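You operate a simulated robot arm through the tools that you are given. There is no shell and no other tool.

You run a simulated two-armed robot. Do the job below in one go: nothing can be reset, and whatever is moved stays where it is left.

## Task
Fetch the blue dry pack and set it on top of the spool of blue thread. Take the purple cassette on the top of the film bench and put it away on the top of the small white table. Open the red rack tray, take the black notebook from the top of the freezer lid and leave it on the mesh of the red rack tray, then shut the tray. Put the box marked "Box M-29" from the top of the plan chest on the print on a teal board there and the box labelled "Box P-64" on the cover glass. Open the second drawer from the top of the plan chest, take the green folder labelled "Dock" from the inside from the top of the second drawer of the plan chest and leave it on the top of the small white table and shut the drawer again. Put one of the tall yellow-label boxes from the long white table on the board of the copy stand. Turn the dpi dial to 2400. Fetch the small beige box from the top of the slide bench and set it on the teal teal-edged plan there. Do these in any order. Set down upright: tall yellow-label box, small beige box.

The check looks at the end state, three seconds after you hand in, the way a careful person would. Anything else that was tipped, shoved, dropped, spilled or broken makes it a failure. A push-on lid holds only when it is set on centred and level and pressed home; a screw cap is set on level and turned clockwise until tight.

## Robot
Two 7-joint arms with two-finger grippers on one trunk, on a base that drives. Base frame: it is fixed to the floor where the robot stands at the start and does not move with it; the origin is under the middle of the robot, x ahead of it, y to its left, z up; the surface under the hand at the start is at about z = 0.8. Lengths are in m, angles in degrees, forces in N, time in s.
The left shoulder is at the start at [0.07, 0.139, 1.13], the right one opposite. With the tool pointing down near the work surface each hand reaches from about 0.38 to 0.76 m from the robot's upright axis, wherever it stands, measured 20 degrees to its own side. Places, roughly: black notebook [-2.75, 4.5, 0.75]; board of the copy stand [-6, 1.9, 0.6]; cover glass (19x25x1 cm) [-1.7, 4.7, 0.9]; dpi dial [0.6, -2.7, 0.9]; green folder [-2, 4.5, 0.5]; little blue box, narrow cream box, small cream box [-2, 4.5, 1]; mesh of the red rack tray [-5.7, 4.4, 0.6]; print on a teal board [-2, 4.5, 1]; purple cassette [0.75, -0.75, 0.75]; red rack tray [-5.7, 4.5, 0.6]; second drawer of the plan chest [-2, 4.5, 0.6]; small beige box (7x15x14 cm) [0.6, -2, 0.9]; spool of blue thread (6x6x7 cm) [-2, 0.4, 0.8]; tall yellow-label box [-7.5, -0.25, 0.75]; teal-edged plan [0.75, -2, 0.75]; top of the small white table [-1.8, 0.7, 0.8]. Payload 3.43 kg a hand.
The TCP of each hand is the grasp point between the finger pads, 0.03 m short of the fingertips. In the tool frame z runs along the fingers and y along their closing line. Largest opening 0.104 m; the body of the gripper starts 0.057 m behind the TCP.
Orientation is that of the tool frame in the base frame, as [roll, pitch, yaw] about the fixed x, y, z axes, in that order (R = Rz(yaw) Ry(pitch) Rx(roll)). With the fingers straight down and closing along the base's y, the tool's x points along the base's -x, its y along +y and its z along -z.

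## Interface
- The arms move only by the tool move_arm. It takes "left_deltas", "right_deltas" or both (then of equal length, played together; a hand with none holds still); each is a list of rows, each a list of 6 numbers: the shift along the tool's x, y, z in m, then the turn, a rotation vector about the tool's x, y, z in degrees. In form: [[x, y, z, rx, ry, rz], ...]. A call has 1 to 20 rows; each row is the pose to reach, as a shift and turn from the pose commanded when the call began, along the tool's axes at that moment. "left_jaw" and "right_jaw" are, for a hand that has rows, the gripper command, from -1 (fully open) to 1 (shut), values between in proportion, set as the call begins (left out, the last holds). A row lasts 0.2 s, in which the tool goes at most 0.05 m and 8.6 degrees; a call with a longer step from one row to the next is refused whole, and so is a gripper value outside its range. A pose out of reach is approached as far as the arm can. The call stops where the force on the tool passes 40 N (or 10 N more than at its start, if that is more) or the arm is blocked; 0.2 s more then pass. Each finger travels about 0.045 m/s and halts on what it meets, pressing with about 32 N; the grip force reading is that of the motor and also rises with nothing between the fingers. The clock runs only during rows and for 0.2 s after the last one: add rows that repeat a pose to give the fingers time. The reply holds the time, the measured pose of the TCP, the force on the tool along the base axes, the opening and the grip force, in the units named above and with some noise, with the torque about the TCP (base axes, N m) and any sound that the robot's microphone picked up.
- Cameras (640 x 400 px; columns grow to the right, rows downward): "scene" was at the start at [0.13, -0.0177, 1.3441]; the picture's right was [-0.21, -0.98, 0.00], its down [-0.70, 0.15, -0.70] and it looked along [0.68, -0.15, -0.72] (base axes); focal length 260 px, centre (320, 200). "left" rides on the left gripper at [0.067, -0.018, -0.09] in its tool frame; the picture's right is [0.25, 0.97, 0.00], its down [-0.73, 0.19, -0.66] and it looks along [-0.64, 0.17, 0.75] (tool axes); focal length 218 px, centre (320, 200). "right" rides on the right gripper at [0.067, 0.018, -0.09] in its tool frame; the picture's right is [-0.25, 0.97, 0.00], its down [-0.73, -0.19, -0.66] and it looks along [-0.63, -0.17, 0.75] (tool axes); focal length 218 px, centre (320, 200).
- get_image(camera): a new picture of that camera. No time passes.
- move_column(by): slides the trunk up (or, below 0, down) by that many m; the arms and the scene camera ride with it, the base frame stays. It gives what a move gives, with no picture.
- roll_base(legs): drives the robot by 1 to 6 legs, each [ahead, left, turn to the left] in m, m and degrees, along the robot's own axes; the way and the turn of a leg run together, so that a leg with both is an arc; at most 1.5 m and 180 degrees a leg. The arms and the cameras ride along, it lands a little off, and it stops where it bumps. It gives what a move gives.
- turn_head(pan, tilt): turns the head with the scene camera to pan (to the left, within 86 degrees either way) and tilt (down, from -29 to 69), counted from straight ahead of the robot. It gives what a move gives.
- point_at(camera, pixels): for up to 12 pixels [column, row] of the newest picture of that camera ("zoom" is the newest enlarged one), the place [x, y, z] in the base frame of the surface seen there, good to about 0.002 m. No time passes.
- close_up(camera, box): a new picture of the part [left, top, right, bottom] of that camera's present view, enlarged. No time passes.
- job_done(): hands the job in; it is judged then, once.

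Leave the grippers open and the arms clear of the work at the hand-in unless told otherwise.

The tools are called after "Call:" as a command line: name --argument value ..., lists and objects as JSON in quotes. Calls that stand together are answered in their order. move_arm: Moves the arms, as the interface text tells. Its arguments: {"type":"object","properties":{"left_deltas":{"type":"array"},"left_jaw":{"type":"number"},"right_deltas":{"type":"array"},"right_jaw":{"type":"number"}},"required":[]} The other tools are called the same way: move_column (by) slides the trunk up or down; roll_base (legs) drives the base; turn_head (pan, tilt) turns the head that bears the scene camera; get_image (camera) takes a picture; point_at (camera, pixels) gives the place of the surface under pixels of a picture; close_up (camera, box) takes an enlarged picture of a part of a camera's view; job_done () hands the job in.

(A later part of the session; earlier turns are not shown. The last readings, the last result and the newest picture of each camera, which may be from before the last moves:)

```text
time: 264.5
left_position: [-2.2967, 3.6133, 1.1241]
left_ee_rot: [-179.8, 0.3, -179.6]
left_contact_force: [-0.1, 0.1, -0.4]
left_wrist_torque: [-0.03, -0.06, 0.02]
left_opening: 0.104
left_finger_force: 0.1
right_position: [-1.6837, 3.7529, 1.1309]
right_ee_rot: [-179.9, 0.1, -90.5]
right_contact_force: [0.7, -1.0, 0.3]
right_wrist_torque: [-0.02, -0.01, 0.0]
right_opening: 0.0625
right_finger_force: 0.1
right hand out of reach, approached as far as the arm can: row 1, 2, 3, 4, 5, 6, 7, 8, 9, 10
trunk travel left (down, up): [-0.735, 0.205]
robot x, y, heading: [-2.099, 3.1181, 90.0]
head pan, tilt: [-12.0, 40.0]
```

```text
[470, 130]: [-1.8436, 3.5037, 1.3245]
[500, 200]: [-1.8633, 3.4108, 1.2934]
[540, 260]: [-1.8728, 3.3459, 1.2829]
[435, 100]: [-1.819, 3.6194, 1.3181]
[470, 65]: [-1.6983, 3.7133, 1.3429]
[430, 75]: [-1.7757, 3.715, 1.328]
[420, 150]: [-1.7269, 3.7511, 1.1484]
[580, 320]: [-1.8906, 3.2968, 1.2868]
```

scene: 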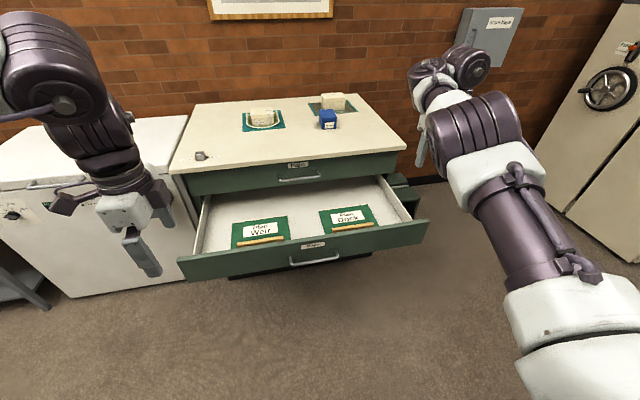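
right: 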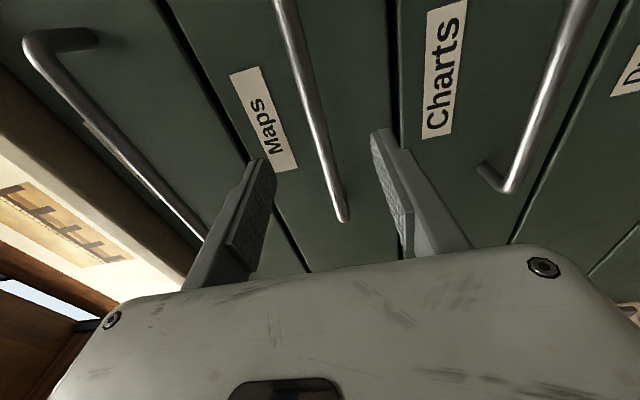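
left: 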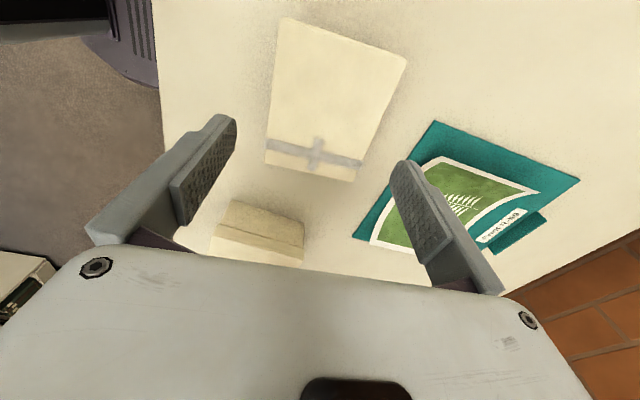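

The arm is stretched straight forward with the elbow on the wrong side. I'll rotate the hand to point left (about the forward axis) so the elbow is drawn out to the right, then turn it back down.

Call:
move_arm --right_deltas '[[0.0075, 0.0196, 0, -8.18, 0, 0], [0.015, 0.0393, 0, -16.36, 0, 0], [0.0226, 0.0589, 0, -24.54, 0, 0], [0.03, 0.0785, 0, -32.7, 0, 0], [0.0377, 0.098, 0, -40.9, 0, 0], [0.0453, 0.1178, 0, -49.1, 0, 0], [0.0528, 0.1375, 0, -57.3, 0, 0], [0.06, 0.157, 0, -65.4, 0, 0], [0.068, 0.1767, 0, -73.6, 0, 0], [0.0755, 0.1964, 0, -81.8, 0, 0], [0.083, 0.216, 0, -90, 0, 0], [0.083, 0.216, 0, -90, 0, 0]]'

Call:
get_image --camera "scene"

```text
time: 267.1
left_position: [-2.2926, 3.6106, 1.1255]
left_ee_rot: [180.0, 0.0, -179.6]
left_contact_force: [0.1, 0.3, 0.4]
left_wrist_torque: [-0.01, 0.04, 0.02]
left_opening: 0.1038
left_finger_force: 0.1
right_position: [-1.9166, 3.7758, 1.0994]
right_ee_rot: [89.8, 0.2, -90.4]
right_contact_force: [0.0, 0.0, -0.3]
right_wrist_torque: [0.02, 0.0, 0.0]
right_opening: 0.0624
right_finger_force: 0.0
right hand out of reach, approached as far as the arm can: row 1, 2, 3, 4, 5, 6, 7, 8, 9, 10, 11, 12
trunk travel left (down, up): [-0.735, 0.205]
robot x, y, heading: [-2.1016, 3.1201, 89.9]
head pan, tilt: [-12.0, 40.0]
```

```text
taken
```

scene: 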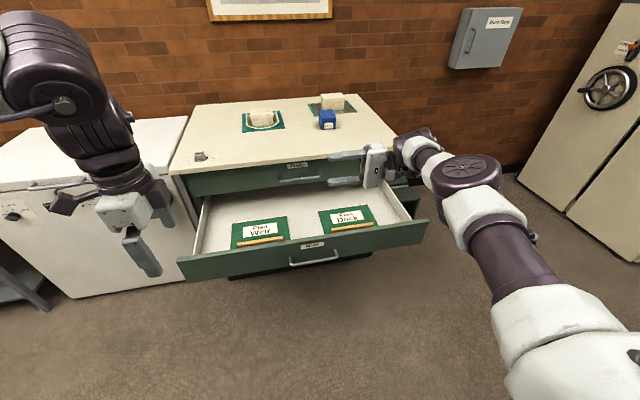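

The hand points left and the elbow hinge is now vertical. I'll move it inward and back so the elbow swings out to the right.

Call:
move_arm --right_deltas '[[0.03, 0, 0.03, 0, 0, 0], [0.06, 0, 0.06, 0, 0, 0], [0.09, 0, 0.09, 0, 0, 0], [0.12, 0, 0.12, 0, 0, 0], [0.15, 0.02, 0.14, 0, 0, 0], [0.18, 0.04, 0.15, 0, 0, 0], [0.18, 0.04, 0.15, 0, 0, 0]]'

Call:
get_image --camera "scene"

```text
time: 268.7
left_position: [-2.2958, 3.6104, 1.1244]
left_ee_rot: [-179.9, 0.1, -179.6]
left_contact_force: [-0.9, 0.2, -0.3]
left_wrist_torque: [-0.02, 0.02, 0.01]
left_opening: 0.1041
left_finger_force: 0.0
right_position: [-2.0375, 3.7567, 1.0789]
right_ee_rot: [89.9, 0.2, -90.5]
right_contact_force: [-0.7, -0.1, 0.6]
right_wrist_torque: [-0.02, -0.05, 0.02]
right_opening: 0.0625
right_finger_force: 0.1
right hand out of reach, approached as far as the arm can: row 1, 2, 3, 4, 5, 6, 7
trunk travel left (down, up): [-0.735, 0.205]
robot x, y, heading: [-2.0981, 3.1165, 90.0]
head pan, tilt: [-12.0, 40.0]
```

```text
taken
```

scene: 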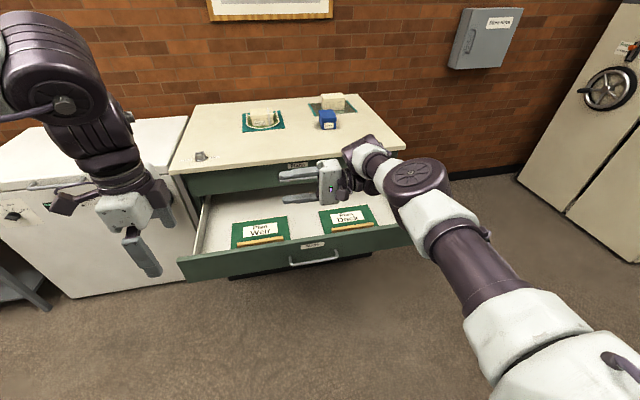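

I'll measure the elbow and wrist positions in this posture.

Call:
point_at --camera "scene" --pixels '[[415, 175], [430, 210], [470, 270], [365, 152], [385, 165], [330, 180], [520, 320]]'

```text
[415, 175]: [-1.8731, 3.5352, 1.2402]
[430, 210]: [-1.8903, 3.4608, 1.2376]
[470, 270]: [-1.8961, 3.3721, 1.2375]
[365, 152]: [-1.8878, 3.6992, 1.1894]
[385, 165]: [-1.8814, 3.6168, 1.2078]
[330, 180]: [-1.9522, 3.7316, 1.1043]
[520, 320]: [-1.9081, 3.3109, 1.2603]
```

The forearm is still nearly straight. I'll turn the hand down again a bit further right and lower, then use a large yaw turn to draw the elbow outward.

Call:
move_arm --right_deltas '[[0.005, -0.007, -0.0216, 8.18, 0, 0], [0.01, -0.0145, -0.0432, 16.36, 0, 0], [0.0155, -0.022, -0.0648, 24.54, 0, 0], [0.021, -0.029, -0.0864, 32.7, 0, 0], [0.026, -0.036, -0.108, 40.9, 0, 0], [0.031, -0.0436, -0.1295, 49.1, 0, 0], [0.036, -0.051, -0.151, 57.3, 0, 0], [0.0415, -0.058, -0.1727, 65.4, 0, 0], [0.047, -0.0655, -0.1943, 73.6, 0, 0], [0.052, -0.073, -0.216, 81.8, 0, 0], [0.057, -0.08, -0.2375, 90, 0, 0], [0.057, -0.08, -0.2375, 90, 0, 0]]'

Call:
move_arm --right_deltas '[[0, 0, 0, 0, 0, -8.4], [0, 0, 0, 0, 0, -16.8], [0, 0, 0, 0, 0, -25.2], [0, 0, 0, 0, 0, -33.6], [0, 0, 0, 0, 0, -42], [0, 0, 0, 0, 0, -50.4], [0, 0, 0, 0, 0, -58.8], [0, 0, 0, 0, 0, -67.2], [0, 0, 0, 0, 0, -75.6], [0, 0, 0, 0, 0, -84], [0, 0, 0, 0, 0, -92.4], [0, 0, 0, 0, 0, -100.8], [0, 0, 0, 0, 0, -109.2], [0, 0, 0, 0, 0, -117.6], [0, 0, 0, 0, 0, -126], [0, 0, 0, 0, 0, -134.4], [0, 0, 0, 0, 0, -142.8], [0, 0, 0, 0, 0, -151.2], [0, 0, 0, 0, 0, -159.6], [0, 0, 0, 0, 0, -165]]'

Call:
get_image --camera "scene"

```text
time: 271.3
left_position: [-2.2947, 3.6102, 1.1248]
left_ee_rot: [179.9, -0.1, -179.7]
left_contact_force: [0.1, 0.2, 0.3]
left_wrist_torque: [0.02, 0.01, 0.02]
left_opening: 0.1042
left_finger_force: 0.1
right_position: [-1.7698, 3.7679, 1.0317]
right_ee_rot: [179.9, 0.1, -90.4]
right_contact_force: [-0.2, 0.0, -0.2]
right_wrist_torque: [-0.01, 0.03, -0.01]
right_opening: 0.0624
right_finger_force: 0.1
right hand out of reach, approached as far as the arm can: row 1, 2, 3, 4, 5, 6, 7, 8, 9, 10, 11, 12
trunk travel left (down, up): [-0.735, 0.205]
robot x, y, heading: [-2.0988, 3.1189, 90.1]
head pan, tilt: [-12.0, 40.0]
```

```text
time: 275.5
left_position: [-2.2919, 3.6112, 1.1269]
left_ee_rot: [179.9, -0.1, -179.6]
left_contact_force: [1.7, 0.4, 0.1]
left_wrist_torque: [0.02, 0.07, 0.02]
left_opening: 0.1041
left_finger_force: 0.1
right_position: [-1.7565, 3.7993, 1.0417]
right_ee_rot: [-179.2, 0.7, 70.1]
right_contact_force: [-5.8, -4.5, 0.0]
right_wrist_torque: [0.45, -0.52, 0.15]
right_opening: 0.0623
right_finger_force: 0.0
right hand out of reach, approached as far as the arm can: row 9, 10, 11, 12, 13, 14, 15, 16, 17, 18, 19, 20
trunk travel left (down, up): [-0.735, 0.205]
robot x, y, heading: [-2.0996, 3.1164, 90.5]
head pan, tilt: [-12.0, 40.0]
```

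```text
taken
```

scene: 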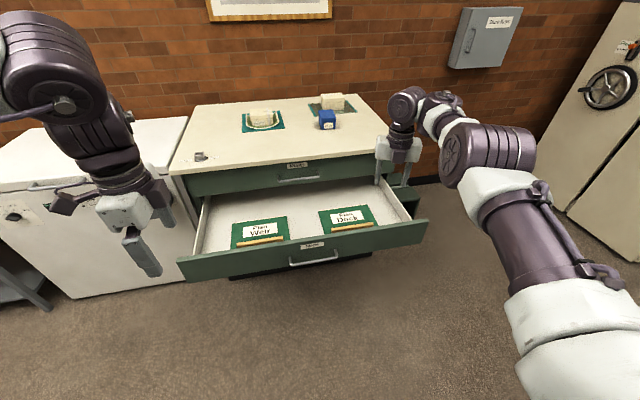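

The elbow has swung out to the right, as at the start. I'll bring the hand inward to bend it there, before unwinding the yaw.

Call:
move_arm --right_deltas '[[-0.035, 0.0085, -0.01, 0, 0, 4], [-0.07, 0.017, -0.02, 0, 0, 8], [-0.105, 0.0255, -0.03, 0, 0, 12], [-0.14, 0.034, -0.04, 0, 0, 16], [-0.176, 0.0424, -0.05, 0, 0, 20], [-0.176, 0.0424, -0.05, 0, 0, 20]]'

Call:
get_image --camera "scene"

```text
time: 276.9
left_position: [-2.2953, 3.6111, 1.1252]
left_ee_rot: [180.0, 0.0, -179.6]
left_contact_force: [-0.1, -0.1, 0.1]
left_wrist_torque: [-0.02, 0.0, -0.01]
left_opening: 0.1039
left_finger_force: 0.1
right_position: [-1.7358, 3.7592, 1.0651]
right_ee_rot: [-179.8, -0.1, 54.5]
right_contact_force: [1.3, -0.3, -0.3]
right_wrist_torque: [0.01, -0.02, -0.01]
right_opening: 0.0623
right_finger_force: 0.0
right hand out of reach, approached as far as the arm can: row 1, 2, 3, 4, 5, 6
trunk travel left (down, up): [-0.735, 0.205]
robot x, y, heading: [-2.0956, 3.1149, 89.9]
head pan, tilt: [-12.0, 40.0]
```

```text
taken
```

scene: 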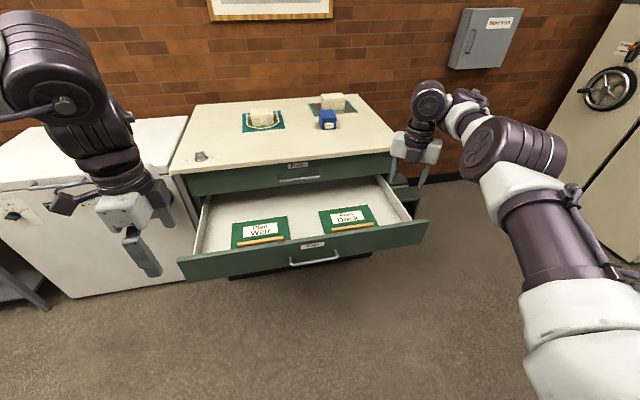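

I'll unwind the yaw back to neutral here and see whether the elbow stays out.

Call:
move_arm --right_deltas '[[0, 0, 0, 0, 0, 8], [0, 0, 0, 0, 0, 16], [0, 0, 0, 0, 0, 24], [0, 0, 0, 0, 0, 32], [0, 0, 0, 0, 0, 40], [0, 0, 0, 0, 0, 48], [0, 0, 0, 0, 0, 56], [0, 0, 0, 0, 0, 64], [0, 0, 0, 0, 0, 72], [0, 0, 0, 0, 0, 80], [0, 0, 0, 0, 0, 88], [0, 0, 0, 0, 0, 96], [0, 0, 0, 0, 0, 104], [0, 0, 0, 0, 0, 112], [0, 0, 0, 0, 0, 120], [0, 0, 0, 0, 0, 128], [0, 0, 0, 0, 0, 136], [0, 0, 0, 0, 0, 144.5]]'

Call:
move_arm --right_deltas '[[0.03, 0.0, -0.02, 0, 0, 0], [0.06, 0.0, -0.04, 0, 0, 0], [0.09, 0.0, -0.06, 0, 0, 0], [0.12, 0.0, -0.08, 0, 0, 0], [0.15, 0.0, -0.1, 0, 0, 0]]'

Call:
get_image --camera "scene"

```text
time: 280.7
left_position: [-2.296, 3.6102, 1.1261]
left_ee_rot: [-179.8, 0.1, -179.6]
left_contact_force: [-0.4, 0.5, 0.9]
left_wrist_torque: [0.0, 0.0, 0.02]
left_opening: 0.1041
left_finger_force: 0.1
right_position: [-1.7298, 3.7598, 1.0661]
right_ee_rot: [179.9, 0.2, -90.0]
right_contact_force: [0.5, -0.5, 0.2]
right_wrist_torque: [0.01, 0.0, 0.02]
right_opening: 0.0621
right_finger_force: 0.1
trunk travel left (down, up): [-0.735, 0.205]
robot x, y, heading: [-2.0946, 3.1143, 90.1]
head pan, tilt: [-12.0, 40.0]
```

```text
time: 281.9
left_position: [-2.295, 3.6103, 1.1246]
left_ee_rot: [179.9, 0.1, -179.5]
left_contact_force: [0.5, -0.4, 0.7]
left_wrist_torque: [-0.02, -0.03, 0.0]
left_opening: 0.104
left_finger_force: 0.1
right_position: [-1.6846, 3.7513, 1.1258]
right_ee_rot: [179.9, 0.2, -90.0]
right_contact_force: [-0.9, 0.3, 0.0]
right_wrist_torque: [-0.04, -0.03, -0.01]
right_opening: 0.0625
right_finger_force: 0.1
right hand out of reach, approached as far as the arm can: row 1, 2, 3, 4, 5
trunk travel left (down, up): [-0.735, 0.205]
robot x, y, heading: [-2.1018, 3.1151, 90.0]
head pan, tilt: [-12.0, 40.0]
```

```text
taken
```

scene: 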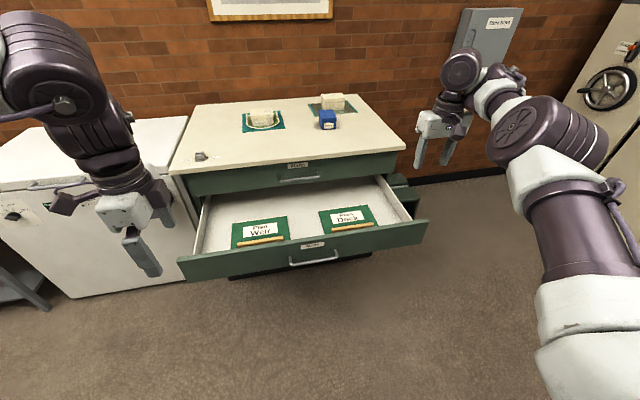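

The elbow stayed out. One more yaw cycle, this time drawing the hand inward while turned, should bend it fully.

Call:
move_arm --right_deltas '[[0, 0, 0, 0, 0, -8.4], [0, 0, 0, 0, 0, -16.8], [0, 0, 0, 0, 0, -25.2], [0.01, 0, 0, 0, 0, -33.6], [0.02, 0, 0, 0, 0, -42], [0.03, 0, 0, 0, 0, -50.4], [0.04, 0, 0, 0, 0, -58.8], [0.05, 0, -0.01, 0, 0, -67.2], [0.06, 0, -0.01, 0, 0, -75.6], [0.07, 0, -0.02, 0, 0, -84], [0.08, 0, -0.02, 0, 0, -92.4], [0.09, 0, -0.03, 0, 0, -100.8], [0.1, 0, -0.03, 0, 0, -109.2], [0.11, 0, -0.04, 0, 0, -117.6], [0.12, 0, -0.04, 0, 0, -126], [0.13, 0, -0.05, 0, 0, -134.4], [0.14, 0, -0.05, 0, 0, -142.8], [0.15, 0, -0.05, 0, 0, -151.2], [0.15, 0, -0.05, 0, 0, -159.6], [0.15, 0, -0.05, 0, 0, -165]]'

Call:
get_image --camera "scene"

```text
time: 286.1
left_position: [-2.2955, 3.6107, 1.1253]
left_ee_rot: [-180.0, 0.1, -179.4]
left_contact_force: [0.7, -0.5, -0.7]
left_wrist_torque: [0.01, -0.02, 0.01]
left_opening: 0.1042
left_finger_force: 0.1
right_position: [-1.6083, 3.7211, 1.1439]
right_ee_rot: [-179.8, -0.1, 75.2]
right_contact_force: [-0.2, 0.7, 0.2]
right_wrist_torque: [0.01, 0.0, 0.01]
right_opening: 0.0626
right_finger_force: 0.0
right hand out of reach, approached as far as the arm can: row 4, 5, 6, 7, 8, 9, 10, 11, 12, 13, 14, 15, 16, 17, 18, 19, 20
trunk travel left (down, up): [-0.735, 0.205]
robot x, y, heading: [-2.0975, 3.1173, 90.0]
head pan, tilt: [-12.0, 40.0]
```

```text
taken
```

scene: 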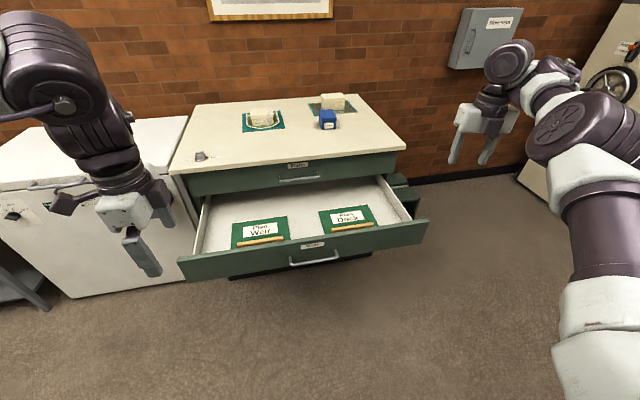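

The arm slides but doesn't fold while straight. I'll unwind the yaw, then fold it low (where it bent freely before) and do the yaw turn there.

Call:
move_arm --right_deltas '[[0, 0, 0.01, 0, 0, 8.25], [0, 0, 0.02, 0, 0, 16.5], [0, 0, 0.03, 0, 0, 24.75], [0, 0, 0.04, 0, 0, 33], [0, 0, 0.05, 0, 0, 41.25], [0, 0, 0.06, 0, 0, 49.5], [0, 0, 0.07, 0, 0, 57.75], [0, 0, 0.08, 0, 0, 66], [0, 0, 0.09, 0, 0, 74.25], [0, 0, 0.1, 0, 0, 82.5], [0, 0, 0.11, 0, 0, 90.75], [0, 0, 0.12, 0, 0, 99], [0, 0, 0.13, 0, 0, 107.25], [0, 0, 0.14, 0, 0, 115.5], [0, 0, 0.15, 0, 0, 123.75], [0, 0, 0.16, 0, 0, 132], [0, 0, 0.17, 0, 0, 140.25], [0, 0, 0.18, 0, 0, 148.5], [0, 0, 0.19, 0, 0, 156.75], [0, 0, 0.2, 0, 0, 165]]'

Call:
move_arm --right_deltas '[[0.02, 0.03, 0.02, 0, 0, 0], [0.04, 0.06, 0.04, 0, 0, 0], [0.06, 0.09, 0.06, 0, 0, 0], [0.08, 0.12, 0.08, 0, 0, 0], [0.1, 0.15, 0.1, 0, 0, 0], [0.12, 0.18, 0.12, 0, 0, 0], [0.14, 0.2, 0.14, 0, 0, 0], [0.14, 0.2, 0.14, 0, 0, 0]]'

Call:
get_image --camera "scene"

```text
time: 290.3
left_position: [-2.295, 3.611, 1.1254]
left_ee_rot: [180.0, 0.1, -179.6]
left_contact_force: [-0.9, 0.2, 0.2]
left_wrist_torque: [-0.01, 0.0, 0.02]
left_opening: 0.1041
left_finger_force: 0.0
right_position: [-1.6168, 3.719, 0.939]
right_ee_rot: [180.0, 0.2, -90.0]
right_contact_force: [-1.0, -0.6, -0.1]
right_wrist_torque: [-0.03, 0.01, 0.02]
right_opening: 0.0625
right_finger_force: 0.1
trunk travel left (down, up): [-0.735, 0.205]
robot x, y, heading: [-2.098, 3.1179, 90.2]
head pan, tilt: [-12.0, 40.0]
```

```text
time: 292.1
left_position: [-2.2972, 3.6127, 1.1246]
left_ee_rot: [179.9, 0.2, -179.6]
left_contact_force: [0.2, -0.3, 0.8]
left_wrist_torque: [-0.02, -0.08, 0.0]
left_opening: 0.1039
left_finger_force: 0.1
right_position: [-1.8174, 3.5786, 0.7986]
right_ee_rot: [179.9, 0.2, -89.9]
right_contact_force: [-0.5, -0.3, -0.3]
right_wrist_torque: [-0.03, 0.02, -0.02]
right_opening: 0.0623
right_finger_force: 0.1
right hand out of reach, approached as far as the arm can: row 1, 2, 3
trunk travel left (down, up): [-0.735, 0.205]
robot x, y, heading: [-2.0944, 3.1147, 90.1]
head pan, tilt: [-12.0, 40.0]
```

```text
taken
```

scene: 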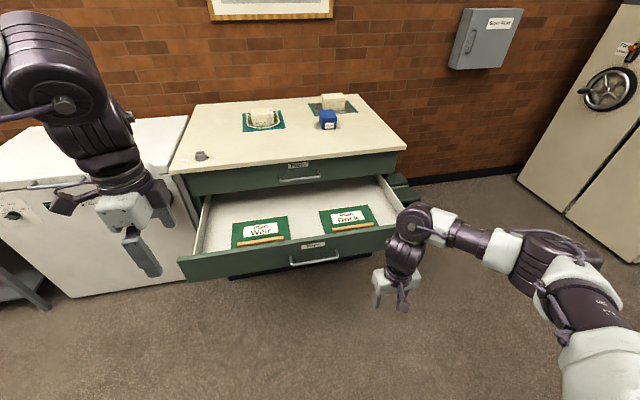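

That looks like the normal posture (elbow out to the right, forearm inward). I'll raise the hand straight up to confirm.

Call:
move_arm --right_deltas '[[0, -0.005, -0.04, 0, 0, 0], [0, -0.01, -0.08, 0, 0, 0], [0, -0.015, -0.12, 0, 0, 0], [0, -0.02, -0.16, 0, 0, 0], [0, -0.025, -0.2, 0, 0, 0], [0, -0.03, -0.24, 0, 0, 0], [0, -0.03, -0.28, 0, 0, 0], [0, -0.03, -0.32, 0, 0, 0]]' --right_jaw -1

Call:
get_image --camera "scene"

```text
time: 293.9
left_position: [-2.2955, 3.6098, 1.1249]
left_ee_rot: [179.9, 0.3, -179.4]
left_contact_force: [-0.1, -1.3, 0.2]
left_wrist_torque: [0.02, 0.03, 0.02]
left_opening: 0.104
left_finger_force: 0.1
right_position: [-1.7867, 3.5799, 1.122]
right_ee_rot: [-180.0, 0.2, -89.9]
right_contact_force: [0.1, -0.1, 0.3]
right_wrist_torque: [0.01, -0.03, 0.02]
right_opening: 0.1042
right_finger_force: 0.1
trunk travel left (down, up): [-0.735, 0.205]
robot x, y, heading: [-2.0954, 3.1148, 90.3]
head pan, tilt: [-12.0, 40.0]
```

```text
taken
```

scene: 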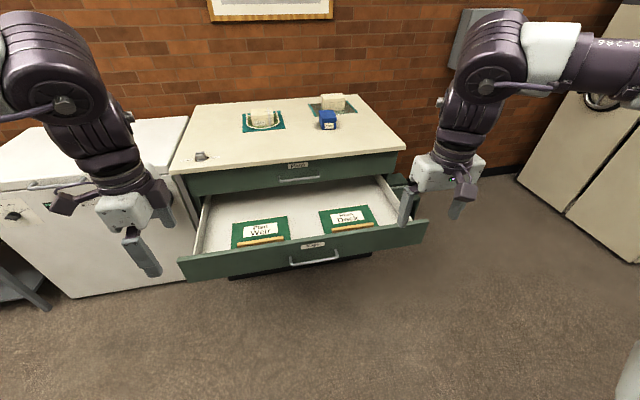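

The right arm is back to its normal posture. Now the folder: zoom in on "Plan Dock" at (347,219).

Call:
close_up --camera "scene" --box '[300, 190, 396, 250]'

Call:
point_at --camera "zoom" --pixels '[[130, 145], [430, 105], [505, 215], [200, 260], [215, 262], [480, 225], [330, 250], [340, 238], [100, 300], [300, 330], [205, 275], [500, 232]]'

```text
6.67 times, centred on (348, 220) of scene
```

zoom: 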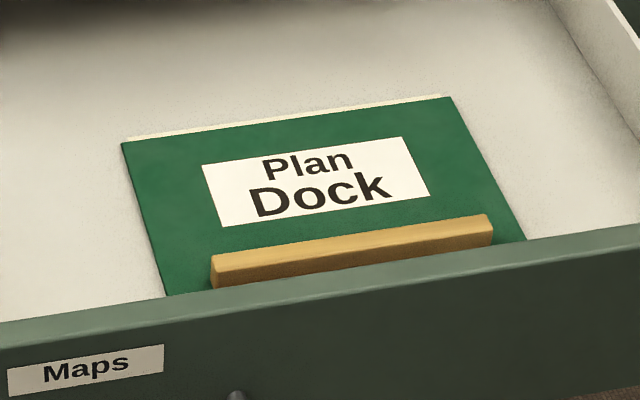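

```text
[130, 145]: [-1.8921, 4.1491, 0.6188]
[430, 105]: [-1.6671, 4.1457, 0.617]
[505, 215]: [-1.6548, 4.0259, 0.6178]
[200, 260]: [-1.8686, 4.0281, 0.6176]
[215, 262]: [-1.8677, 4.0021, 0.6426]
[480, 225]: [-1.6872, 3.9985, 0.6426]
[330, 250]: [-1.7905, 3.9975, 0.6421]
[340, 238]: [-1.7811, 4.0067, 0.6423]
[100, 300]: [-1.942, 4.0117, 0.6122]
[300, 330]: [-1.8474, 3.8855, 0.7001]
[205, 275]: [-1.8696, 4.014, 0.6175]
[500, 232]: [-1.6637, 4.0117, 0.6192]
```

The folder carries a wooden rib along x (−1.872 to −1.683) at y≈4.0, z 0.6176–0.6425 — a good place to grip. I'll roll ahead 0.33 m and right 0.11 m, then lower the trunk 0.25 m.

Call:
roll_base --legs '[[0.33, -0.11, 0]]'

Call:
move_column --by -0.25

Call:
turn_head --pan -15 --tilt 50

Call:
get_image --camera "scene"

```text
time: 296.2
left_position: [-2.1852, 3.9444, 1.1263]
left_ee_rot: [179.9, 0.1, -179.6]
left_contact_force: [-0.2, -0.2, -0.2]
left_wrist_torque: [-0.02, 0.01, 0.0]
left_opening: 0.1041
left_finger_force: 0.0
right_position: [-1.6752, 3.9133, 1.1219]
right_ee_rot: [179.9, 0.3, -90.0]
right_contact_force: [0.4, 0.2, 0.0]
right_wrist_torque: [-0.03, 0.02, -0.02]
right_opening: 0.104
right_finger_force: 0.2
trunk travel left (down, up): [-0.735, 0.205]
robot x, y, heading: [-1.989, 3.454, 90.2]
head pan, tilt: [-12.0, 40.0]
```

```text
time: 298.8
left_position: [-2.1851, 3.9465, 0.8747]
left_ee_rot: [-180.0, 0.1, -179.6]
left_contact_force: [0.2, 0.0, -0.2]
left_wrist_torque: [-0.03, -0.04, 0.04]
left_opening: 0.1039
left_finger_force: 0.0
right_position: [-1.6747, 3.9147, 0.8703]
right_ee_rot: [179.9, 0.2, -90.0]
right_contact_force: [0.5, 0.1, -0.5]
right_wrist_torque: [0.0, 0.01, 0.05]
right_opening: 0.1042
right_finger_force: 0.1
trunk travel left (down, up): [-0.485, 0.455]
robot x, y, heading: [-1.9895, 3.4533, 90.2]
head pan, tilt: [-12.0, 40.0]
```

```text
time: 299.5
left_position: [-2.1844, 3.9465, 0.8752]
left_ee_rot: [-179.9, 0.1, -179.5]
left_contact_force: [0.0, -0.5, 0.7]
left_wrist_torque: [0.03, -0.03, 0.02]
left_opening: 0.1042
left_finger_force: 0.1
right_position: [-1.675, 3.9149, 0.8702]
right_ee_rot: [179.9, 0.2, -90.0]
right_contact_force: [0.2, -0.5, -0.2]
right_wrist_torque: [0.01, 0.01, -0.01]
right_opening: 0.1041
right_finger_force: 0.1
trunk travel left (down, up): [-0.485, 0.455]
robot x, y, heading: [-1.986, 3.4513, 90.0]
head pan, tilt: [-15.0, 50.0]
```

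```text
taken
```

scene: 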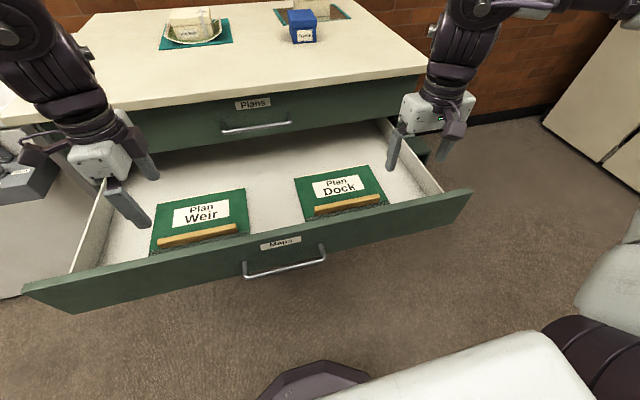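

I'll zoom in on the rib for exact placement.

Call:
close_up --camera "scene" --box '[284, 160, 404, 235]'

Call:
point_at --camera "zoom" --pixels '[[165, 245], [530, 192], [345, 215], [345, 223], [345, 238], [160, 260], [60, 100], [430, 35], [120, 325], [560, 240], [350, 210]]'

```text
5.33 times, centred on (344, 198) of scene
```

zoom: 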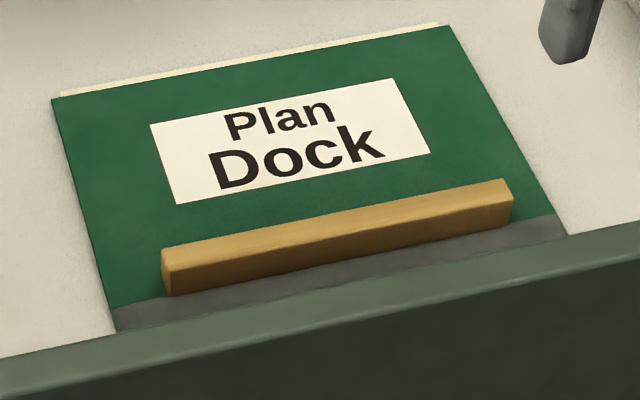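

```text
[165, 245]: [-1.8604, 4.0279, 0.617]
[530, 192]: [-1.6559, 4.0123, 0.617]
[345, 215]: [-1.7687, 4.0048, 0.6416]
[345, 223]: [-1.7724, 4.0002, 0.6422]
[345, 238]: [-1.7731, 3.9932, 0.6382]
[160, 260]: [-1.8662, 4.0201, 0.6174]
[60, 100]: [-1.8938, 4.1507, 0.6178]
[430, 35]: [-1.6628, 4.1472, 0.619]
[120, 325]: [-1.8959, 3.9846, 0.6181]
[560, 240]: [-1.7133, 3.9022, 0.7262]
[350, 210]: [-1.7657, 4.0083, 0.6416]
```

Rib: y 3.993–4.011, centre x −1.775; drawer front top at z 0.726. I'll move the right hand above it, turned 90° so the fingers close along y, jaw at 6 cm.

Call:
move_arm --right_deltas '[[-0.0078, 0.0091, 0, 0, 0, -8.18], [-0.0156, 0.0182, 0, 0, 0, -16.36], [-0.0235, 0.0273, 0, 0, 0, -24.54], [-0.0313, 0.0364, 0, 0, 0, -32.7], [-0.0391, 0.0455, 0, 0, 0, -40.9], [-0.047, 0.0545, 0, 0, 0, -49.1], [-0.0547, 0.0636, 0, 0, 0, -57.3], [-0.0625, 0.0727, 0, 0, 0, -65.4], [-0.0704, 0.0818, 0, 0, 0, -73.6], [-0.0782, 0.0909, 0, 0, 0, -81.8], [-0.086, 0.1, 0, 0, 0, -90], [-0.086, 0.1, 0, 0, 0, -90]]' --right_jaw -0.15

Call:
get_image --camera "scene"

```text
time: 302.1
left_position: [-2.1845, 3.946, 0.8754]
left_ee_rot: [180.0, 0.1, -179.6]
left_contact_force: [0.0, -1.0, 0.8]
left_wrist_torque: [0.02, -0.01, -0.01]
left_opening: 0.1036
left_finger_force: 0.1
right_position: [-1.7753, 4.0014, 0.8718]
right_ee_rot: [-179.8, 0.1, 0.1]
right_contact_force: [0.0, -0.2, 0.5]
right_wrist_torque: [0.01, 0.0, -0.01]
right_opening: 0.0598
right_finger_force: 0.0
trunk travel left (down, up): [-0.485, 0.455]
robot x, y, heading: [-1.9877, 3.4515, 90.1]
head pan, tilt: [-15.0, 50.0]
```

```text
taken
```

scene: 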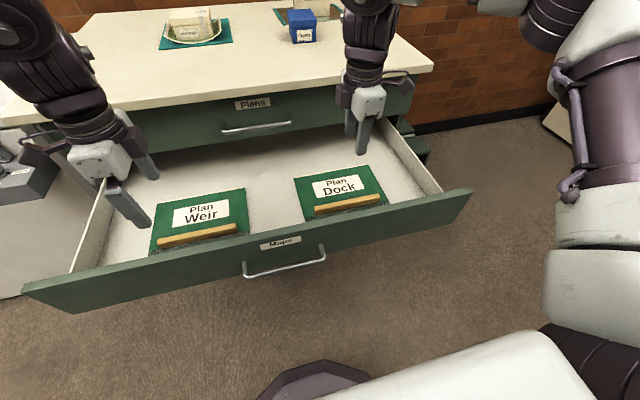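

Above the rib. Lower to TCP z 0.69 first, then check.

Call:
move_arm --right_deltas '[[0, 0, 0.04, 0, 0, 0], [0, 0, 0.08, 0, 0, 0], [0, 0, 0.12, 0, 0, 0], [0, 0, 0.16, 0, 0, 0], [0, 0, 0.182, 0, 0, 0], [0, 0, 0.182, 0, 0, 0]]'

Call:
close_up --camera "scene" --box '[284, 130, 424, 235]'

```text
time: 303.5
left_position: [-2.185, 3.9461, 0.876]
left_ee_rot: [-179.9, 0.2, -179.6]
left_contact_force: [0.0, -0.2, 0.5]
left_wrist_torque: [0.01, 0.0, -0.02]
left_opening: 0.1039
left_finger_force: 0.0
right_position: [-1.7745, 4.0015, 0.6875]
right_ee_rot: [-179.9, 0.0, 0.1]
right_contact_force: [0.1, -0.5, 0.3]
right_wrist_torque: [0.02, -0.02, 0.0]
right_opening: 0.0596
right_finger_force: 0.0
trunk travel left (down, up): [-0.485, 0.455]
robot x, y, heading: [-1.9887, 3.4496, 89.9]
head pan, tilt: [-15.0, 50.0]
```

```text
3.81 times, centred on (354, 182) of scene
```

zoom: 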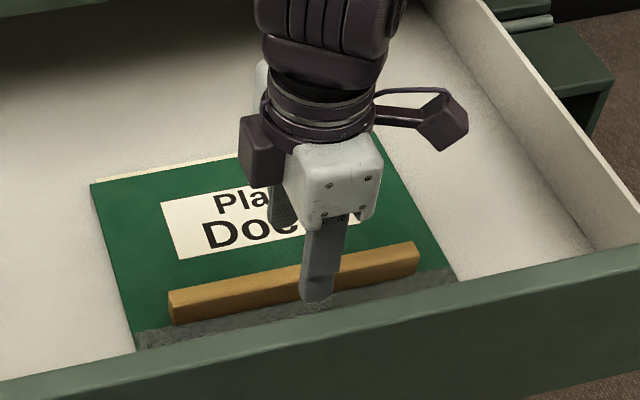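

The fingers straddle the rib. Lower 3.5 cm more, then close.

Call:
move_arm --right_deltas '[[0, 0, 0.015, 0, 0, 0], [0, 0, 0.028, 0, 0, 0], [0, 0, 0.0355, 0, 0, 0], [0, 0, 0.0355, 0, 0, 0]]'

Call:
move_arm --right_deltas '[[0, 0, 0, 0, 0, 0], [0, 0, 0, 0, 0, 0], [0, 0, 0, 0, 0, 0], [0, 0, 0, 0, 0, 0], [0, 0, 0, 0, 0, 0]]' --right_jaw 1

Call:
move_arm --right_deltas '[[0, 0, -0.02, 0, 0, 0], [0, 0, -0.04, 0, 0, 0], [0, 0, -0.06, 0, 0, 0], [0, 0, -0.08, 0, 0, 0], [0, 0, -0.08, 0, 0, 0]]'

Call:
close_up --camera "scene" --box '[284, 120, 424, 225]'

```text
time: 304.5
left_position: [-2.186, 3.946, 0.8747]
left_ee_rot: [179.9, 0.1, -179.6]
left_contact_force: [-0.1, -0.3, -0.1]
left_wrist_torque: [-0.01, 0.03, -0.06]
left_opening: 0.1041
left_finger_force: 0.1
right_position: [-1.7746, 4.0019, 0.6532]
right_ee_rot: [-179.9, 0.1, 0.0]
right_contact_force: [0.6, 0.0, 1.1]
right_wrist_torque: [0.0, 0.02, -0.05]
right_opening: 0.0599
right_finger_force: 0.0
trunk travel left (down, up): [-0.485, 0.455]
robot x, y, heading: [-1.9886, 3.4494, 89.9]
head pan, tilt: [-15.0, 50.0]
```

```text
time: 305.7
left_position: [-2.1844, 3.9469, 0.8736]
left_ee_rot: [-179.9, 0.0, -179.6]
left_contact_force: [-0.3, 0.7, 0.3]
left_wrist_torque: [-0.03, 0.0, 0.01]
left_opening: 0.104
left_finger_force: 0.1
right_position: [-1.776, 4.0032, 0.6541]
right_ee_rot: [-179.7, 0.2, 0.1]
right_contact_force: [-0.5, -0.8, 0.6]
right_wrist_torque: [-0.04, 0.0, 0.01]
right_opening: 0.0156
right_finger_force: 32.2
trunk travel left (down, up): [-0.485, 0.455]
robot x, y, heading: [-1.9901, 3.4518, 90.2]
head pan, tilt: [-15.0, 50.0]
```

```text
time: 306.9
left_position: [-2.1845, 3.9466, 0.8755]
left_ee_rot: [180.0, 0.1, -179.6]
left_contact_force: [0.5, 0.9, 0.0]
left_wrist_torque: [0.01, 0.0, -0.01]
left_opening: 0.104
left_finger_force: 0.1
right_position: [-1.7745, 4.0012, 0.7331]
right_ee_rot: [-179.8, 0.0, -0.1]
right_contact_force: [0.2, 0.0, -2.4]
right_wrist_torque: [-0.1, 0.0, 0.02]
right_opening: 0.0154
right_finger_force: 31.5
trunk travel left (down, up): [-0.485, 0.455]
robot x, y, heading: [-1.9894, 3.45, 89.9]
head pan, tilt: [-15.0, 50.0]
```

```text
3.81 times, centred on (354, 172) of scene
```

zoom: 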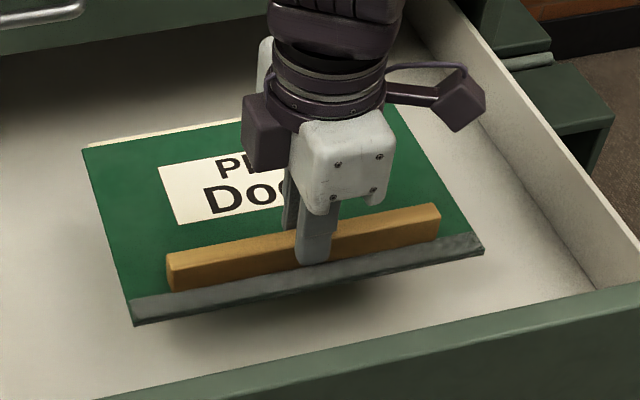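

The folder is held level. I'll lift it 0.11 m more, back the robot off 0.25 m, and raise the trunk 0.14 m to keep it above the chest top height.

Call:
move_arm --right_deltas '[[0, 0, -0.03, 0, 0, 0], [0, 0, -0.06, 0, 0, 0], [0, 0, -0.09, 0, 0, 0], [0, 0, -0.11, 0, 0, 0], [0, 0, -0.11, 0, 0, 0]]'

Call:
roll_base --legs '[[-0.3, 0, 0]]'

Call:
move_column --by 0.14

Call:
get_image --camera "scene"

```text
time: 308.1
left_position: [-2.1853, 3.9467, 0.8742]
left_ee_rot: [180.0, 0.1, -179.6]
left_contact_force: [0.5, 0.4, 0.0]
left_wrist_torque: [0.02, 0.0, -0.04]
left_opening: 0.104
left_finger_force: 0.1
right_position: [-1.7734, 4.0003, 0.8442]
right_ee_rot: [-179.8, 0.1, 0.1]
right_contact_force: [-0.1, 0.5, -2.4]
right_wrist_torque: [-0.09, 0.01, 0.0]
right_opening: 0.0154
right_finger_force: 31.8
trunk travel left (down, up): [-0.485, 0.455]
robot x, y, heading: [-1.9888, 3.4544, 89.9]
head pan, tilt: [-15.0, 50.0]
```

```text
time: 310.1
left_position: [-2.1845, 3.6516, 0.8751]
left_ee_rot: [179.9, 0.1, -179.6]
left_contact_force: [-0.1, 0.2, 0.3]
left_wrist_torque: [0.01, 0.04, -0.01]
left_opening: 0.1041
left_finger_force: 0.0
right_position: [-1.7749, 3.7068, 0.8439]
right_ee_rot: [-179.8, 0.1, 0.1]
right_contact_force: [-0.1, 0.5, -1.4]
right_wrist_torque: [-0.09, 0.02, -0.01]
right_opening: 0.0156
right_finger_force: 32.1
trunk travel left (down, up): [-0.485, 0.455]
robot x, y, heading: [-1.9898, 3.1568, 90.2]
head pan, tilt: [-15.0, 50.0]
```

```text
time: 311.8
left_position: [-2.1854, 3.6518, 1.0144]
left_ee_rot: [180.0, 0.2, -179.5]
left_contact_force: [0.1, 0.1, 0.2]
left_wrist_torque: [0.02, 0.02, 0.01]
left_opening: 0.1039
left_finger_force: 0.0
right_position: [-1.7753, 3.7064, 0.9841]
right_ee_rot: [-179.8, 0.0, 0.2]
right_contact_force: [-0.1, 0.4, -2.2]
right_wrist_torque: [-0.06, -0.02, 0.01]
right_opening: 0.0152
right_finger_force: 31.8
trunk travel left (down, up): [-0.625, 0.315]
robot x, y, heading: [-1.9881, 3.158, 90.2]
head pan, tilt: [-15.0, 50.0]
```

```text
taken
```

scene: 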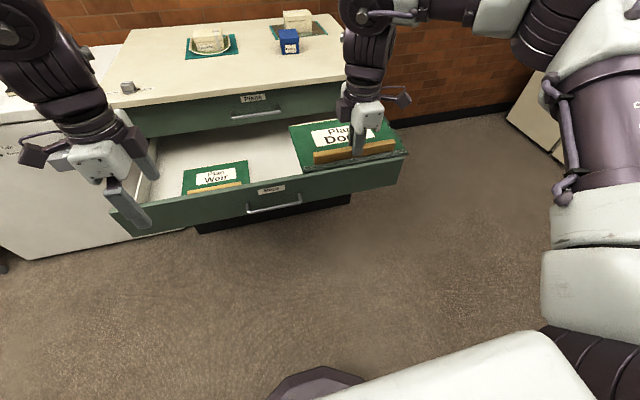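

Folder is secure. Now the left hand: turn it back to neutral yaw while lowering it in front of the drawer, fingers shut.

Call:
move_arm --left_deltas '[[0, 0, 0.012, 0, 0, -8.18], [0, 0, 0.024, 0, 0, -16.36], [0, 0, 0.036, 0, 0, -24.54], [0, 0, 0.048, 0, 0, -32.7], [0, 0, 0.06, 0, 0, -40.9], [0, 0, 0.072, 0, 0, -49.1], [0, 0, 0.084, 0, 0, -57.3], [0, 0, 0.096, 0, 0, -65.4], [0, 0, 0.108, 0, 0, -73.6], [0, 0, 0.12, 0, 0, -81.8], [0, 0, 0.13, 0, 0, -90], [0, 0, 0.13, 0, 0, -90]]' --left_jaw 1

```text
time: 314.4
left_position: [-2.1852, 3.6508, 0.8858]
left_ee_rot: [-179.8, 0.0, -89.4]
left_contact_force: [-1.1, 0.6, 0.1]
left_wrist_torque: [0.01, -0.01, -0.03]
left_opening: 0.0001
left_finger_force: 32.2
right_position: [-1.775, 3.7056, 0.9827]
right_ee_rot: [-179.7, 0.0, 0.2]
right_contact_force: [0.5, -0.6, -1.4]
right_wrist_torque: [-0.1, 0.03, 0.0]
right_opening: 0.0154
right_finger_force: 31.7
trunk travel left (down, up): [-0.625, 0.315]
robot x, y, heading: [-1.9827, 3.1563, 90.0]
head pan, tilt: [-15.0, 50.0]
```

Now tilt the left hand 50° forward while lowering it to the height of the drawer front (TCP about (−2.13, 3.70, 0.68)).

Call:
move_arm --left_deltas '[[-0.008, -0.009, 0.034, 0, -8.33, 0], [-0.016, -0.018, 0.068, 0, -16.7, 0], [-0.025, -0.0275, 0.1025, 0, -25, 0], [-0.033, -0.0365, 0.137, 0, -33.3, 0], [-0.042, -0.046, 0.171, 0, -41.7, 0], [-0.05, -0.055, 0.205, 0, -50, 0], [-0.05, -0.055, 0.205, 0, -50, 0]]'

Call:
turn_head --pan 5 --tilt 45

Call:
get_image --camera "scene"

```text
time: 316.0
left_position: [-2.1302, 3.702, 0.6807]
left_ee_rot: [179.9, 49.9, -89.5]
left_contact_force: [-0.3, 0.2, -0.1]
left_wrist_torque: [-0.01, -0.03, 0.0]
left_opening: 0.0
left_finger_force: 31.7
right_position: [-1.7743, 3.7055, 0.9833]
right_ee_rot: [-179.8, 0.1, 0.1]
right_contact_force: [0.1, 0.0, -1.3]
right_wrist_torque: [-0.11, -0.01, -0.02]
right_opening: 0.0153
right_finger_force: 32.3
trunk travel left (down, up): [-0.625, 0.315]
robot x, y, heading: [-1.9838, 3.1518, 90.1]
head pan, tilt: [-15.0, 50.0]
```

```text
time: 316.8
left_position: [-2.1285, 3.7024, 0.6792]
left_ee_rot: [-179.9, 50.1, -89.4]
left_contact_force: [-0.5, 0.1, -0.5]
left_wrist_torque: [0.01, 0.0, 0.02]
left_opening: 0.0
left_finger_force: 32.2
right_position: [-1.7748, 3.7054, 0.9833]
right_ee_rot: [-179.8, 0.1, 0.2]
right_contact_force: [0.1, 0.5, -1.2]
right_wrist_torque: [-0.09, -0.02, -0.03]
right_opening: 0.0154
right_finger_force: 32.3
trunk travel left (down, up): [-0.625, 0.315]
robot x, y, heading: [-1.985, 3.1582, 90.4]
head pan, tilt: [5.0, 45.0]
```

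```text
taken
```

scene: 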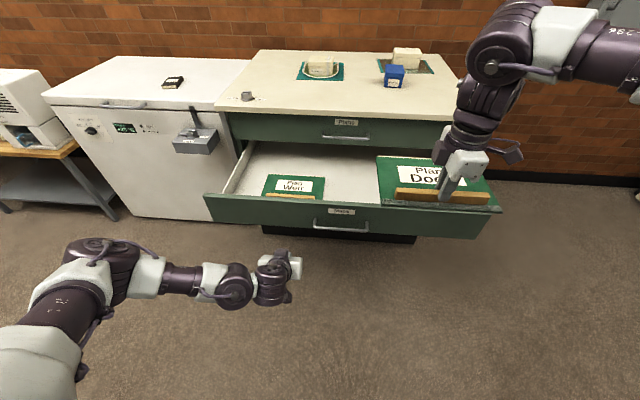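

The left fist is in front of the drawer. I'll measure the drawer's front face and then push by rolling ahead.

Call:
point_at --camera "scene" --pixels '[[270, 215], [270, 205], [340, 212], [340, 228], [230, 195], [440, 220], [285, 262]]'

```text
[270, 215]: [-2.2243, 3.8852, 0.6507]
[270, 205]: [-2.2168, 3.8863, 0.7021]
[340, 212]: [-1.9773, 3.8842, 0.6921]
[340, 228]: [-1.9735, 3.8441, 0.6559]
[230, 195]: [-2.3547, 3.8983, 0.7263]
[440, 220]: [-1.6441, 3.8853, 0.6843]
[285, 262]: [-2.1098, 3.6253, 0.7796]
```

Drawer face at y 3.885 now (closed 4.232). I'll first draw the folder in 0.1 m and up 3 cm for clearance.

Call:
move_arm --right_deltas '[[0, 0.025, -0.01, 0, 0, 0], [0, 0.05, -0.02, 0, 0, 0], [0, 0.075, -0.03, 0, 0, 0], [0, 0.1, -0.03, 0, 0, 0], [0, 0.1, -0.03, 0, 0, 0]]'

Call:
roll_base --legs '[[0.35, 0, 0]]'

Call:
get_image --camera "scene"

```text
time: 318.0
left_position: [-2.1298, 3.7018, 0.6816]
left_ee_rot: [-179.7, 50.1, -89.3]
left_contact_force: [-0.8, -0.1, 0.2]
left_wrist_torque: [0.01, 0.0, 0.01]
left_opening: 0.0
left_finger_force: 32.0
right_position: [-1.7768, 3.6053, 1.0127]
right_ee_rot: [-179.7, 0.1, 0.3]
right_contact_force: [-0.2, 0.8, -1.5]
right_wrist_torque: [-0.11, 0.01, -0.01]
right_opening: 0.0154
right_finger_force: 31.8
trunk travel left (down, up): [-0.625, 0.315]
robot x, y, heading: [-1.9898, 3.1585, 90.3]
head pan, tilt: [5.0, 45.0]
```

```text
time: 320.2
left_position: [-2.1339, 4.0501, 0.681]
left_ee_rot: [-179.9, 50.0, -89.0]
left_contact_force: [-0.2, 0.1, 0.0]
left_wrist_torque: [0.01, 0.0, 0.03]
left_opening: 0.0
left_finger_force: 34.4
right_position: [-1.7796, 3.955, 1.013]
right_ee_rot: [-179.7, 0.0, 0.6]
right_contact_force: [-0.1, -0.3, -1.6]
right_wrist_torque: [-0.07, 0.0, -0.04]
right_opening: 0.0151
right_finger_force: 32.1
trunk travel left (down, up): [-0.625, 0.315]
robot x, y, heading: [-1.9872, 3.508, 90.6]
head pan, tilt: [5.0, 45.0]
```

```text
taken
```

scene: 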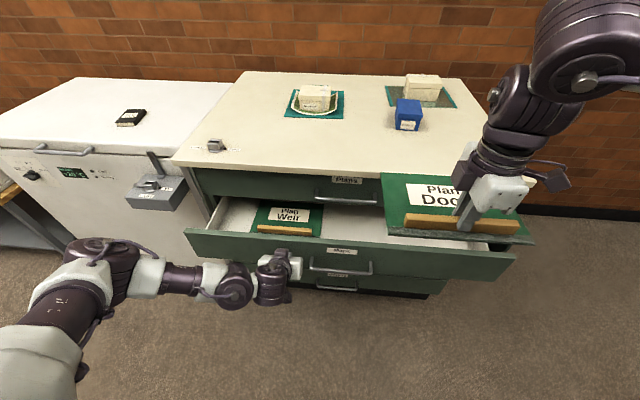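

The drawer is moving in under the fist. Roll ahead another 0.15 m.

Call:
roll_base --legs '[[0.145, 0, -0.5]]'

Call:
get_image --camera "scene"

```text
time: 321.6
left_position: [-2.1301, 4.1957, 0.6808]
left_ee_rot: [-179.8, 50.0, -89.5]
left_contact_force: [0.8, -0.8, -0.4]
left_wrist_torque: [-0.04, 0.05, 0.03]
left_opening: 0.0
left_finger_force: 34.8
right_position: [-1.7766, 4.0966, 1.0118]
right_ee_rot: [-179.8, 0.1, 0.0]
right_contact_force: [0.4, -0.8, -2.5]
right_wrist_torque: [-0.11, 0.0, 0.0]
right_opening: 0.0154
right_finger_force: 32.0
trunk travel left (down, up): [-0.625, 0.315]
robot x, y, heading: [-1.989, 3.6508, 89.8]
head pan, tilt: [5.0, 45.0]
```

```text
taken
```

scene: 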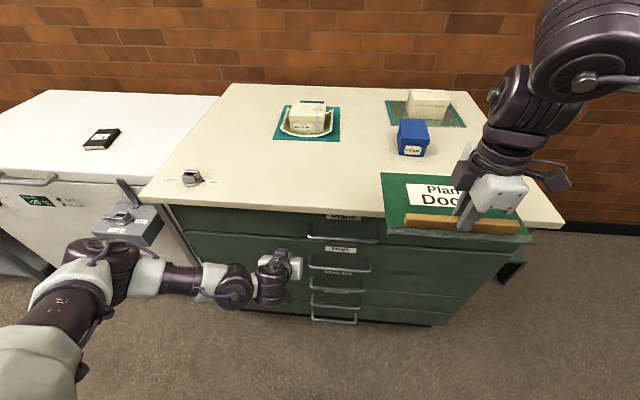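

Almost shut. I'll measure drawer 2's face against the neighbours.

Call:
close_up --camera "scene" --box '[260, 200, 440, 330]'

Call:
point_at --camera "zoom" --pixels '[[150, 80], [420, 160], [420, 60], [420, 220], [250, 170], [420, 280], [230, 205]]'

```text
3.08 times, centred on (350, 265) of scene
```

zoom: 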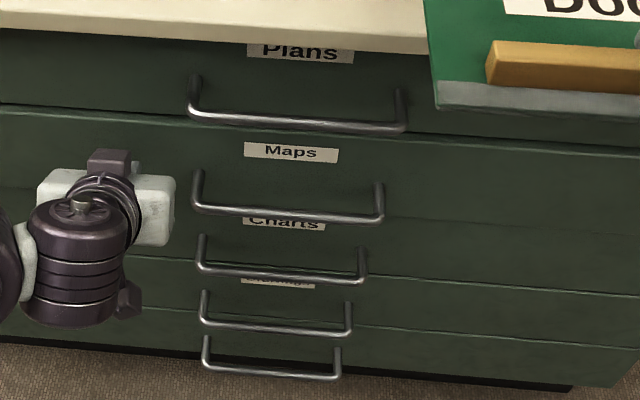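

```text
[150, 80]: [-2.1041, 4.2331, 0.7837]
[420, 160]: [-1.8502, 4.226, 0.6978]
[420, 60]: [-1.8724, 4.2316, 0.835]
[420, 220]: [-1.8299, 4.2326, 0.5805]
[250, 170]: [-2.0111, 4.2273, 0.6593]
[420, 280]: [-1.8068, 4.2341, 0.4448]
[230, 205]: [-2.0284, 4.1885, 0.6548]
```

Drawer 2 is still about 5 mm proud. Push 1.2 cm more.

Call:
roll_base --legs '[[0.012, 0, 0]]'

Call:
close_up --camera "scene" --box '[260, 200, 440, 330]'

Call:
point_at --camera "zoom" --pixels '[[150, 80], [420, 160], [420, 60], [420, 220], [250, 170], [420, 280], [380, 165]]'

```text
time: 322.4
left_position: [-2.1308, 4.2072, 0.6819]
left_ee_rot: [-179.8, 50.1, -89.5]
left_contact_force: [0.4, -0.2, 0.3]
left_wrist_torque: [0.01, 0.0, -0.01]
left_opening: 0.0
left_finger_force: 34.4
right_position: [-1.7756, 4.1097, 1.0132]
right_ee_rot: [-179.8, 0.0, 0.0]
right_contact_force: [0.6, -0.3, -2.1]
right_wrist_torque: [-0.05, -0.01, -0.01]
right_opening: 0.0152
right_finger_force: 32.3
trunk travel left (down, up): [-0.625, 0.315]
robot x, y, heading: [-1.9881, 3.6643, 89.9]
head pan, tilt: [5.0, 45.0]
```

```text
3.08 times, centred on (350, 265) of scene
```

zoom: 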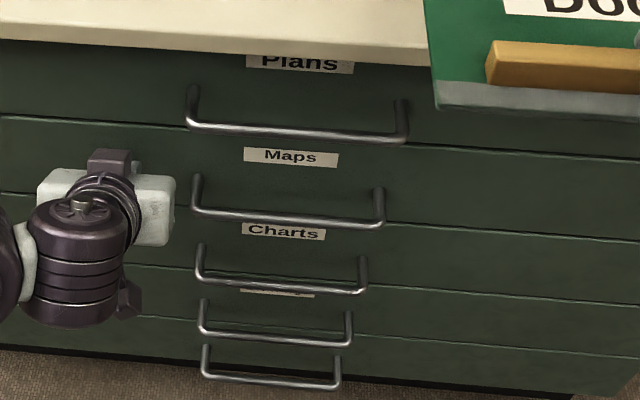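

```text
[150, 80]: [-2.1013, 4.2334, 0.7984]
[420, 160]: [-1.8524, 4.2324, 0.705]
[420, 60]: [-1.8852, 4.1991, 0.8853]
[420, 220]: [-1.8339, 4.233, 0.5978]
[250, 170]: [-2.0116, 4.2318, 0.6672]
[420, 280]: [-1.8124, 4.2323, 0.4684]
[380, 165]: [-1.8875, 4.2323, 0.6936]
```

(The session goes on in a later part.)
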